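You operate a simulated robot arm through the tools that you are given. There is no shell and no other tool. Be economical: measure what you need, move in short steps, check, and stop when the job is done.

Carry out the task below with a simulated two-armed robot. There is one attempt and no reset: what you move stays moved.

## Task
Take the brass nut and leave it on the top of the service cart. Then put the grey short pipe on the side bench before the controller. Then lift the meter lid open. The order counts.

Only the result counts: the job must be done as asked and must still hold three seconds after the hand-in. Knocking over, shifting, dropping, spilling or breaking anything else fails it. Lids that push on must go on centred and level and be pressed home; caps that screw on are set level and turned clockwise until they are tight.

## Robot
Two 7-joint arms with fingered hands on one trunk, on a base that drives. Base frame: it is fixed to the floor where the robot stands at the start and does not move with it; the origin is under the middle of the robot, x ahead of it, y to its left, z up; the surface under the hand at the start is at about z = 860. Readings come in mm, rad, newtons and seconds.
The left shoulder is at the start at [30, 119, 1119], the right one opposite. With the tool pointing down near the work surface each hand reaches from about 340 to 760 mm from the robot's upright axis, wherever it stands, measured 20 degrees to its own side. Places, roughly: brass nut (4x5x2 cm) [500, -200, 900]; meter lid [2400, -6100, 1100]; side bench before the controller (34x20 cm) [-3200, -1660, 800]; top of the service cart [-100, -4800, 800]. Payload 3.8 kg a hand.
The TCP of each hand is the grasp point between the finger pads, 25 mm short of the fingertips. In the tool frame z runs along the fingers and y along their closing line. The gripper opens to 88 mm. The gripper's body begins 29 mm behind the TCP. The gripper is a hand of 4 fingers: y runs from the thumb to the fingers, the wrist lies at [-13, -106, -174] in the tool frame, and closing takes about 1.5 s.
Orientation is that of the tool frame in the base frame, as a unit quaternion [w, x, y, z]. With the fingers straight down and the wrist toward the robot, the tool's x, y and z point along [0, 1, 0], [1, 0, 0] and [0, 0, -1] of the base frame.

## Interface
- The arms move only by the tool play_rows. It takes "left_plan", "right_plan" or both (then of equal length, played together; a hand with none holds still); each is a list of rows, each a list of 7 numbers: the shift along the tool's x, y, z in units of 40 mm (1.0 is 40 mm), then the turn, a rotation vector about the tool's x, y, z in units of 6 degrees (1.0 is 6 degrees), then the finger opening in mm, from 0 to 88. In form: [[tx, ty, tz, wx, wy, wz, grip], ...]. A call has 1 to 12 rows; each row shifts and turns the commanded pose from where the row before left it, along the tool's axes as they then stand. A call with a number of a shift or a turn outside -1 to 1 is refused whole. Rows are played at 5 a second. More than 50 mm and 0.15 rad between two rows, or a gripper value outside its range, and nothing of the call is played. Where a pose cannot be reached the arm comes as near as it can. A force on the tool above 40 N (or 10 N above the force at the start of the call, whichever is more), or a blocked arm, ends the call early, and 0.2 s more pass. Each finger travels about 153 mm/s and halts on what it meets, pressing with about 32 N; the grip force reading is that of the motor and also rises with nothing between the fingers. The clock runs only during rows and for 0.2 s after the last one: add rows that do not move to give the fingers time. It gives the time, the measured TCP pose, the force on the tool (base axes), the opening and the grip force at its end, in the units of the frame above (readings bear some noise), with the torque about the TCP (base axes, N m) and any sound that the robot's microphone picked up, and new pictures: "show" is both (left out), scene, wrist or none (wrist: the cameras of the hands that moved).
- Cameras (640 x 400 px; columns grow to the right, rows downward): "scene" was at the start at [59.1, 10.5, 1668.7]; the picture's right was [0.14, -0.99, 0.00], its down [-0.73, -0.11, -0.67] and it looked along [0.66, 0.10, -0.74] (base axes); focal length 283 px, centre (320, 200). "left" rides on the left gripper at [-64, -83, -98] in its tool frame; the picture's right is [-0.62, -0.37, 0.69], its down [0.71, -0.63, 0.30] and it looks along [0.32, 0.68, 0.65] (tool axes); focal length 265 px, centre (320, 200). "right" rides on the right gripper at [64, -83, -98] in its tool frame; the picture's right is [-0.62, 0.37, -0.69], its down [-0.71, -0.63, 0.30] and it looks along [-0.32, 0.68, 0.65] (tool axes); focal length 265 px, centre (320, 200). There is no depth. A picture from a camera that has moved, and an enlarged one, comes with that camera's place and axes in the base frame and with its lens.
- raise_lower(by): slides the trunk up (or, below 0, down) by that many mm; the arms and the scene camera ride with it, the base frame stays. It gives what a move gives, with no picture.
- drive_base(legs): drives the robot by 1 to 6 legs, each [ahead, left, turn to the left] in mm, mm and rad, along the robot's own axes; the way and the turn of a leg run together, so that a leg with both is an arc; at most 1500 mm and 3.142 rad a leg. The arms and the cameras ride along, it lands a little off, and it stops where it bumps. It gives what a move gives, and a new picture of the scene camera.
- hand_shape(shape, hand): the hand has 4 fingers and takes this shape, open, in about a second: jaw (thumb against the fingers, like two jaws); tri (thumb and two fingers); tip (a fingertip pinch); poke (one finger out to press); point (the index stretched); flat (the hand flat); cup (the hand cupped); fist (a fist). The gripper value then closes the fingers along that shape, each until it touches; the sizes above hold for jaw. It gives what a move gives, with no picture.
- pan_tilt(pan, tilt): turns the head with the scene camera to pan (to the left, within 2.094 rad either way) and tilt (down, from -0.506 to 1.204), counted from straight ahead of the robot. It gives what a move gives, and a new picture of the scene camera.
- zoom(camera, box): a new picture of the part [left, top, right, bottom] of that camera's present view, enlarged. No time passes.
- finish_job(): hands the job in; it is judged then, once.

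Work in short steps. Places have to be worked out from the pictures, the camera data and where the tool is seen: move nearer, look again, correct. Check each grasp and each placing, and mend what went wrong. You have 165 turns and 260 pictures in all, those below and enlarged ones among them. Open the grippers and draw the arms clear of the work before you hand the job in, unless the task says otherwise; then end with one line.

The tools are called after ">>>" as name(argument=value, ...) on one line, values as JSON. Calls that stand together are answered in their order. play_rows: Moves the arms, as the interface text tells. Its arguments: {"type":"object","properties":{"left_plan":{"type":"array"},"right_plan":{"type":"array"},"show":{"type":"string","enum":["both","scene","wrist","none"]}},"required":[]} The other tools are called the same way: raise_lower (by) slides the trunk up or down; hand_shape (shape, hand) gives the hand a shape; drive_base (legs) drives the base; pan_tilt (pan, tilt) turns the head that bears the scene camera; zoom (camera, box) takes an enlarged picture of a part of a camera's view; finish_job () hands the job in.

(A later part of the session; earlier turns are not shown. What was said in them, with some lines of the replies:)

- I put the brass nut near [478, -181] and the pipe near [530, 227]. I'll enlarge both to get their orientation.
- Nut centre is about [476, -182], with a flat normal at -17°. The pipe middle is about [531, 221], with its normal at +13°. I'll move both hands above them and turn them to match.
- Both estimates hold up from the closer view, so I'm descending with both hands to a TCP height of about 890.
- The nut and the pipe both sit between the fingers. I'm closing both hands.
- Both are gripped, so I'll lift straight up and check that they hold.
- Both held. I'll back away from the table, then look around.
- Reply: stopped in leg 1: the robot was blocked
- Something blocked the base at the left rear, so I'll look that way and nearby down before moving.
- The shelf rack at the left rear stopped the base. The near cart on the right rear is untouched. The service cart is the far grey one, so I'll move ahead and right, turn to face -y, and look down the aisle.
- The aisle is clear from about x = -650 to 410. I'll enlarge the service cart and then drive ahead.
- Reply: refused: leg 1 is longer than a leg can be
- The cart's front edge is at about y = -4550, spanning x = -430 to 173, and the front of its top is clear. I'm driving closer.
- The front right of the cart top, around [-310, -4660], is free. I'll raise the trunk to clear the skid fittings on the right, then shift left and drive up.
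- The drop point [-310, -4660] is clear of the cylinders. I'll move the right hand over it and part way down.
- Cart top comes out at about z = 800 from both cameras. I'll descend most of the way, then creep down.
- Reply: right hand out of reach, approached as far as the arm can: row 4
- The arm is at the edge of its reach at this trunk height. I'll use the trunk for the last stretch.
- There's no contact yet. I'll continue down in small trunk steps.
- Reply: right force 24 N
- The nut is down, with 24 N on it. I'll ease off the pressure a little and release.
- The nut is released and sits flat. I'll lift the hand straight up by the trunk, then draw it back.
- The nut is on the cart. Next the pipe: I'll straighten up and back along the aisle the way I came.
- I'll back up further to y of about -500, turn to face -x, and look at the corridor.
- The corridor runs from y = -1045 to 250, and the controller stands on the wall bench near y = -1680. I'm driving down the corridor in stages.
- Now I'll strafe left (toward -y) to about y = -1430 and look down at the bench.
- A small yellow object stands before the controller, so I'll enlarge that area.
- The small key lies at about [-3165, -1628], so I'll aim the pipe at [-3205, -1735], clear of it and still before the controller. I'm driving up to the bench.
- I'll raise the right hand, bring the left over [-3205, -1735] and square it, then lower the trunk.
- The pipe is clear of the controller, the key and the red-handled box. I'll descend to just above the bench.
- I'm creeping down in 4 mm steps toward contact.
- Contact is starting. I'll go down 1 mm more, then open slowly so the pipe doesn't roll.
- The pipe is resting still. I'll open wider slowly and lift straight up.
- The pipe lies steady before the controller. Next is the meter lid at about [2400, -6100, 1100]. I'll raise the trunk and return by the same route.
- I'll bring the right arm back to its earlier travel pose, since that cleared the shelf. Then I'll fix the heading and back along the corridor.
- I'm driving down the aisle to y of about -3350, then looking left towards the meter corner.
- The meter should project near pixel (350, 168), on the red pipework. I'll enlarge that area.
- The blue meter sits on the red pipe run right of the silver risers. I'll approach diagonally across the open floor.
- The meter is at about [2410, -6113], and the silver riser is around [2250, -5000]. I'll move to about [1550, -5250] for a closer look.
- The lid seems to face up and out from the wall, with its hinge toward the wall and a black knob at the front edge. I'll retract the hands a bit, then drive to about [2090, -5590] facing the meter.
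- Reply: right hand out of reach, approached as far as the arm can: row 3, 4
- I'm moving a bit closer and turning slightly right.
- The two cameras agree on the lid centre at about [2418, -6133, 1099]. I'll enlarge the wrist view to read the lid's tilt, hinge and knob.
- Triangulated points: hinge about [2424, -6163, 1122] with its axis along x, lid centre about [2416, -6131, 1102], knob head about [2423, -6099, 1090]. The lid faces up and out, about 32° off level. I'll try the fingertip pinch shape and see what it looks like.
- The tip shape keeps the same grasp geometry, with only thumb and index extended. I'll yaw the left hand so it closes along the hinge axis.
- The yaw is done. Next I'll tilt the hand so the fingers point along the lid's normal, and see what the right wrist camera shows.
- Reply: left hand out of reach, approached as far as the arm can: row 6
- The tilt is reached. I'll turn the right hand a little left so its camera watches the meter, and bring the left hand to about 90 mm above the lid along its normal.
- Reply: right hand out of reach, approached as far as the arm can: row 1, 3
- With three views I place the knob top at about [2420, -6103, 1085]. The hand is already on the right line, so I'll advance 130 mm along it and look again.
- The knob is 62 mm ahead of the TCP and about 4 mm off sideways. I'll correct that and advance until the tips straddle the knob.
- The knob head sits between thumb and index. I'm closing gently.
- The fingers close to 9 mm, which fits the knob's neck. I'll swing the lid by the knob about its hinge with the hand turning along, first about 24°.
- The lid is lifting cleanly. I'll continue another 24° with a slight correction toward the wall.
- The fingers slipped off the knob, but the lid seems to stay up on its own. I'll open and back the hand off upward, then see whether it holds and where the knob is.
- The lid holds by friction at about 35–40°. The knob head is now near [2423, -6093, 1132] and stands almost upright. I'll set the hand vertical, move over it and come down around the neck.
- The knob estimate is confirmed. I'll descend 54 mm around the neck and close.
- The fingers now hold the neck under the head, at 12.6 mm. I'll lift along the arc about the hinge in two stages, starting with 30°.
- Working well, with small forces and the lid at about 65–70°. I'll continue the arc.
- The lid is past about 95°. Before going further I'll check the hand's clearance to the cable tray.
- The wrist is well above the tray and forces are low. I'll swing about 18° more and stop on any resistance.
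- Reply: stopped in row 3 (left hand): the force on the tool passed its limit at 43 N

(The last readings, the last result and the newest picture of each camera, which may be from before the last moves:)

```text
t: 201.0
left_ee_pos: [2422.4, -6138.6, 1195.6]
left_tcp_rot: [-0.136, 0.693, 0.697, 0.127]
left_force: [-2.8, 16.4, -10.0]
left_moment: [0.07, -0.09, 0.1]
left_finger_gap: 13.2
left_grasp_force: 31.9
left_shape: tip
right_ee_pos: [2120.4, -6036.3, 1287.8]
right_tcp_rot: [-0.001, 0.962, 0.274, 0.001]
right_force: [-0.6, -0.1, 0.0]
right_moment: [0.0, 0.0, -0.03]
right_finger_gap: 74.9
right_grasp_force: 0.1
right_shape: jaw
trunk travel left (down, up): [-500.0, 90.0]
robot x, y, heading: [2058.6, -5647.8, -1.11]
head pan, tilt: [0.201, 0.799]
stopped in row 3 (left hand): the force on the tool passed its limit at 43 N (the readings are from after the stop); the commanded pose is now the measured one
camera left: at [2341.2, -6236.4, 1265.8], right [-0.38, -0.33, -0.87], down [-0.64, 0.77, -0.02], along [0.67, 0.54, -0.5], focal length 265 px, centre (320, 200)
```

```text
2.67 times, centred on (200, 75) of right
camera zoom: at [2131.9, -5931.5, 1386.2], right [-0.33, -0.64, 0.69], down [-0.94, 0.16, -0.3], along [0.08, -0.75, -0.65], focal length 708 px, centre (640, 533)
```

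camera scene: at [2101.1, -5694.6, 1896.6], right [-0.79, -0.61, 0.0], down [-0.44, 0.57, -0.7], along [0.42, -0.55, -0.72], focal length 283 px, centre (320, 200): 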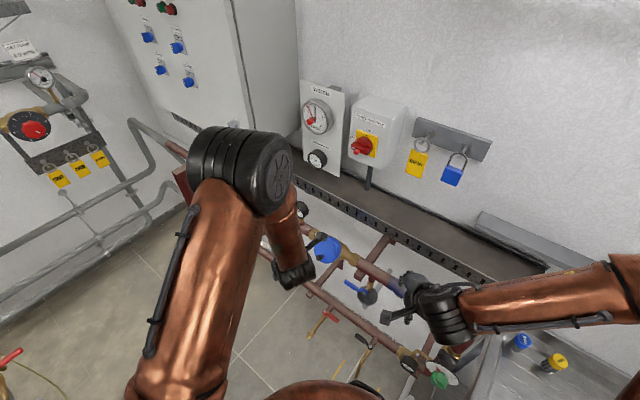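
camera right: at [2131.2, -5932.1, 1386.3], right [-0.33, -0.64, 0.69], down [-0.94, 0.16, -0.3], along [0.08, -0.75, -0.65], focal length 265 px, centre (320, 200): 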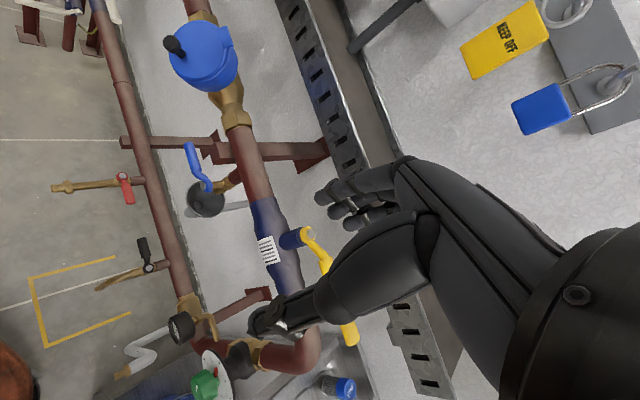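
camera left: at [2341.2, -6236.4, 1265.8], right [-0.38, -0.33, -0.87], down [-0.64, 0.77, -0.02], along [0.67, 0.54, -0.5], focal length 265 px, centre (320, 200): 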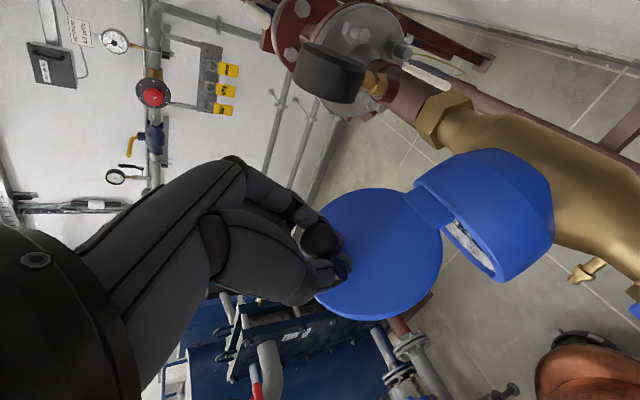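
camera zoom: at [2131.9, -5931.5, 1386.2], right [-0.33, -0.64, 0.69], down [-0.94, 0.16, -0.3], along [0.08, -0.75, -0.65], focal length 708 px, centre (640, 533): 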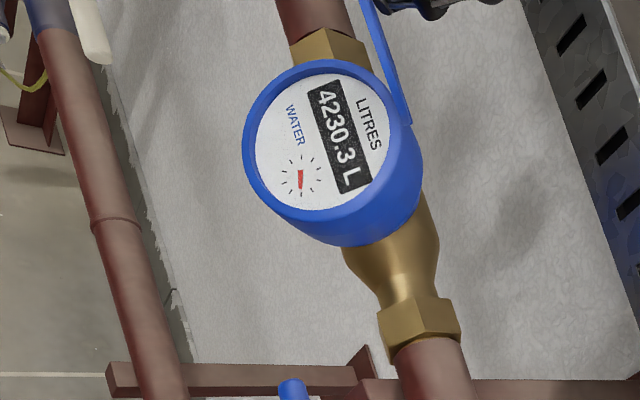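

The lid met its stop, upright past 95°. I'll open the fingers slowly, retreat straight up, and check that it stays.

>>> play_rows(left_plan=[[0, 0, 0, 0, 0, 0, 12], [0, 0, 0, 0, 0, 0, 25], [0, 0, 0, 0, 0, 0, 40], [0, 0, 0, 0, 0, 0, 55], [0, 0, 0, 0, 0, 0, 55], [0.18, 0, -0.47, 0, 0, 0, 55], [0.27, 0, -0.7, 0, 0, 0, 55], [0.36, 0, -0.93, 0, 0, 0, 55], [0.36, 0, -0.93, 0, 0, 0, 55], [0, 0, 0, 0, 0, 0, 55]], show="wrist")

>>> zoom(camera="right", box=[80, 0, 320, 150])

```text
t: 203.2
left_ee_pos: [2422.2, -6142.5, 1328.5]
left_tcp_rot: [-0.131, 0.695, 0.696, 0.125]
left_force: [0.6, 0.3, -0.5]
left_moment: [-0.04, -0.02, 0.0]
left_finger_gap: 54.7
left_grasp_force: 0.0
left_shape: tip
right_ee_pos: [2120.9, -6036.9, 1286.6]
right_tcp_rot: [-0.001, 0.962, 0.274, 0.0]
right_force: [-0.3, 0.8, -0.6]
right_moment: [0.0, 0.01, -0.03]
right_finger_gap: 74.8
right_grasp_force: 0.0
right_shape: jaw
trunk travel left (down, up): [-500.0, 90.0]
robot x, y, heading: [2062.7, -5648.2, -1.114]
head pan, tilt: [0.201, 0.799]
camera left: at [2341.2, -6239.4, 1399.1], right [-0.37, -0.33, -0.87], down [-0.63, 0.77, -0.03], along [0.68, 0.54, -0.5], focal length 265 px, centre (320, 200)
```

left: 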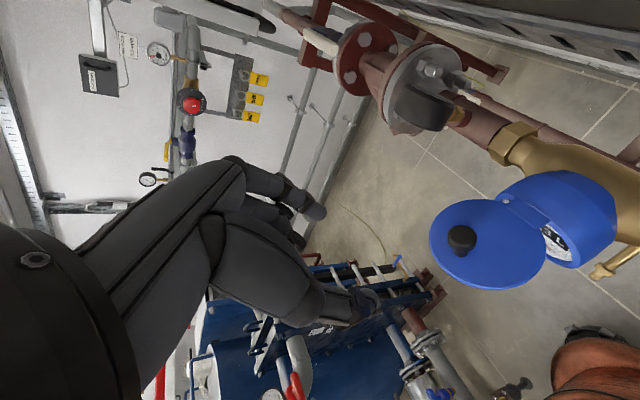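

```text
2.67 times, centred on (200, 75) of right
camera zoom: at [2131.6, -5932.3, 1386.1], right [-0.33, -0.64, 0.69], down [-0.94, 0.16, -0.3], along [0.08, -0.75, -0.66], focal length 708 px, centre (640, 533)
```

zoom: 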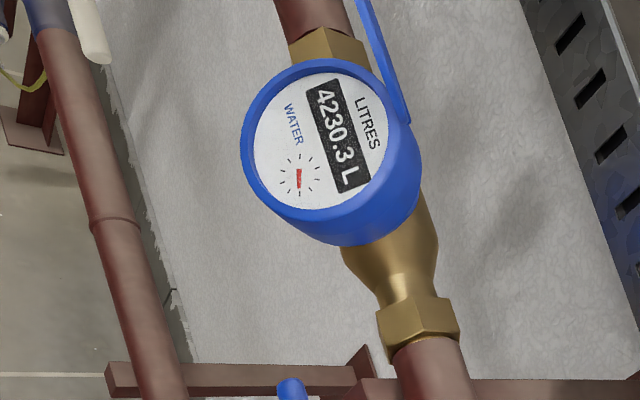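

The lid stays open. I'll draw the hand back from the wall and check the lid's angle in the scene view.

>>> play_rows(left_plan=[[0.8, 0, -0.3, 0, -0.7, 0, 55], [0.8, 0, -0.2, 0, -0.7, 0, 55], [0.9, 0, 0, 0, -0.7, 0, 55], [0.9, 0, 0, 0, -0.7, 0, 55], [0.9, 0, 0, 0, -0.7, 0, 55], [0.9, 0, 0, 0, 0, 0, 55], [0, 0, 0, 0, 0, 0, 55]], show="both")

>>> zoom(camera="scene", box=[270, 200, 390, 280])

```text
t: 204.8
left_ee_pos: [2421.8, -5945.1, 1383.8]
left_tcp_rot: [-0.001, 0.705, 0.709, -0.004]
left_force: [0.3, -0.4, -0.4]
left_moment: [0.01, 0.01, 0.0]
left_finger_gap: 54.7
left_grasp_force: 0.1
left_shape: tip
right_ee_pos: [2120.1, -6037.5, 1287.7]
right_tcp_rot: [-0.001, 0.962, 0.274, 0.001]
right_force: [-0.6, -0.5, 0.1]
right_moment: [-0.02, 0.0, 0.0]
right_finger_gap: 74.9
right_grasp_force: 0.0
right_shape: jaw
trunk travel left (down, up): [-500.0, 90.0]
robot x, y, heading: [2062.4, -5647.0, -1.117]
head pan, tilt: [0.201, 0.799]
camera scene: at [2101.3, -5695.6, 1896.5], right [-0.79, -0.61, 0.0], down [-0.44, 0.57, -0.7], along [0.43, -0.55, -0.72], focal length 283 px, centre (320, 200)
camera left: at [2341.0, -6010.7, 1484.0], right [-0.37, -0.62, -0.69], down [-0.64, 0.71, -0.3], along [0.68, 0.33, -0.66], focal length 265 px, centre (320, 200)
```

scene: 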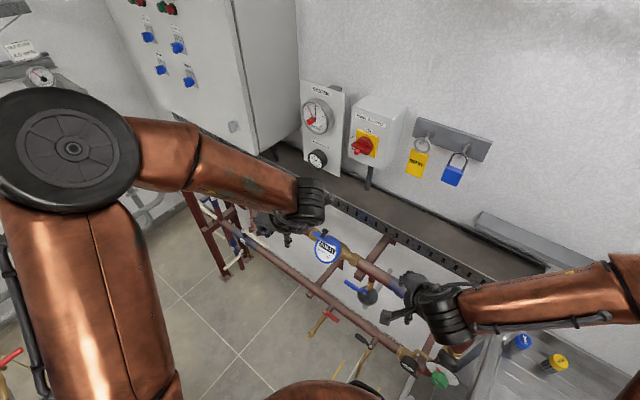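
left: 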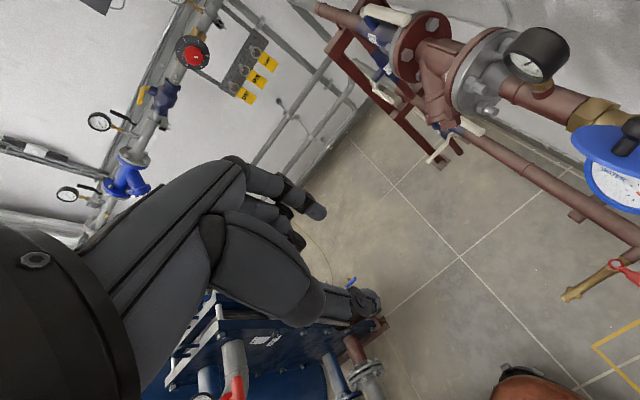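

```text
5.00 times, centred on (330, 240) of scene
camera zoom: at [2101.3, -5695.6, 1896.5], right [-0.79, -0.61, 0.0], down [-0.44, 0.57, -0.7], along [0.43, -0.55, -0.72], focal length 1415 px, centre (270, 0)
```

zoom: 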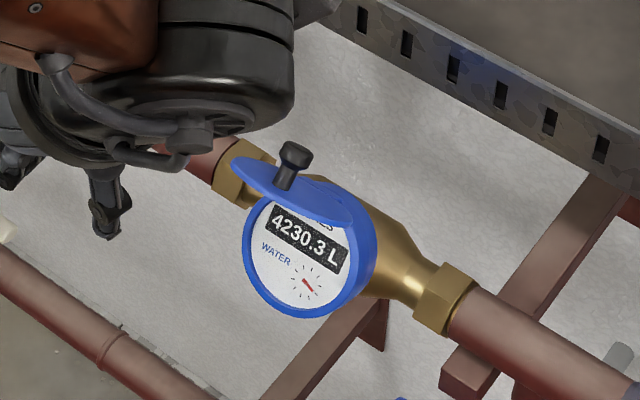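

The lid stands at its stop, roughly 95–100° open, and holds by itself. I'll back the robot away a little so both arms are clear, then take a last look.

>>> drive_base(legs=[[-170, 0, 0]])

>>> play_rows(left_plan=[[0, 0, 0, 0, 0, 0, 80], [0, 0, 0, 0, 0, 0, 80], [0, 0, 0, 0, 0, 0, 80], [0, 0, 0, 0, 0, 0, 80], [0, 0, 0, 0, 0, 0, 80]], show="none")

>>> zoom(camera="scene", box=[240, 170, 440, 295])

```text
t: 206.3
left_ee_pos: [2346.4, -5793.5, 1383.2]
left_tcp_rot: [-0.002, 0.706, 0.708, -0.003]
left_force: [-1.1, 0.3, -0.3]
left_moment: [0.05, 0.02, 0.01]
left_finger_gap: 54.7
left_grasp_force: 0.0
left_shape: tip
right_ee_pos: [2045.3, -5884.4, 1287.3]
right_tcp_rot: [-0.001, 0.962, 0.274, 0.0]
right_force: [-1.3, -0.1, -0.8]
right_moment: [0.05, -0.04, 0.04]
right_finger_gap: 74.8
right_grasp_force: 0.0
right_shape: jaw
trunk travel left (down, up): [-500.0, 90.0]
robot x, y, heading: [1983.2, -5494.2, -1.121]
head pan, tilt: [0.201, 0.799]
camera scene: at [2026.2, -5542.4, 1896.4], right [-0.79, -0.61, 0.0], down [-0.44, 0.57, -0.7], along [0.42, -0.55, -0.72], focal length 283 px, centre (320, 200)
```

scene: 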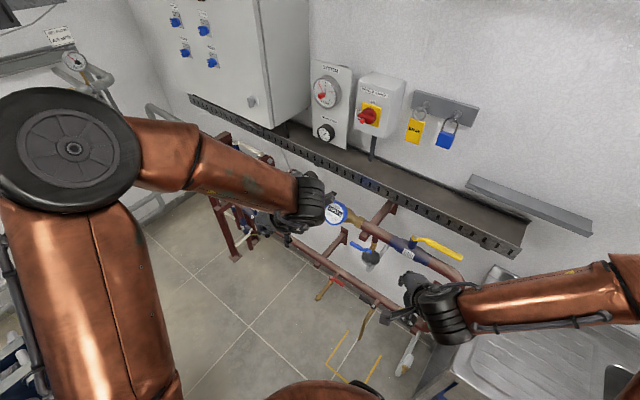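

```text
t: 207.5
left_ee_pos: [2345.2, -5791.6, 1384.2]
left_tcp_rot: [-0.001, 0.706, 0.708, -0.005]
left_force: [0.3, 0.0, 0.3]
left_moment: [-0.02, 0.03, 0.02]
left_finger_gap: 80.0
left_grasp_force: 0.1
left_shape: tip
right_ee_pos: [2044.4, -5882.1, 1288.0]
right_tcp_rot: [-0.001, 0.962, 0.274, 0.0]
right_force: [-0.2, 0.1, 0.3]
right_moment: [-0.04, 0.01, -0.02]
right_finger_gap: 74.9
right_grasp_force: 0.1
right_shape: jaw
trunk travel left (down, up): [-500.0, 90.0]
robot x, y, heading: [1987.7, -5495.3, -1.117]
head pan, tilt: [0.201, 0.799]
```

```text
3.20 times, centred on (340, 232) of scene
camera zoom: at [2025.0, -5539.9, 1896.5], right [-0.79, -0.61, 0.0], down [-0.44, 0.57, -0.7], along [0.42, -0.55, -0.72], focal length 905 px, centre (256, 96)
```

zoom: 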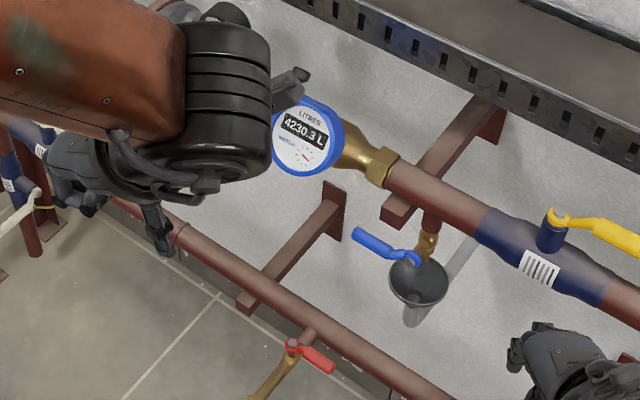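

The dial is fully uncovered, the lid has stayed up several seconds, and both hands are empty and clear. I'm handing in.

>>> finish_job()

```text
The job is handed in.
```

I did all three steps in order and handed the job in: the brass nut is on the service cart, the grey pipe is on the side bench before the controller, and the meter lid stands open on its own. One contact happened on the way: the base bumped the shelf rack behind the starting position early on, and I saw nothing displaced when I looked there afterwards.
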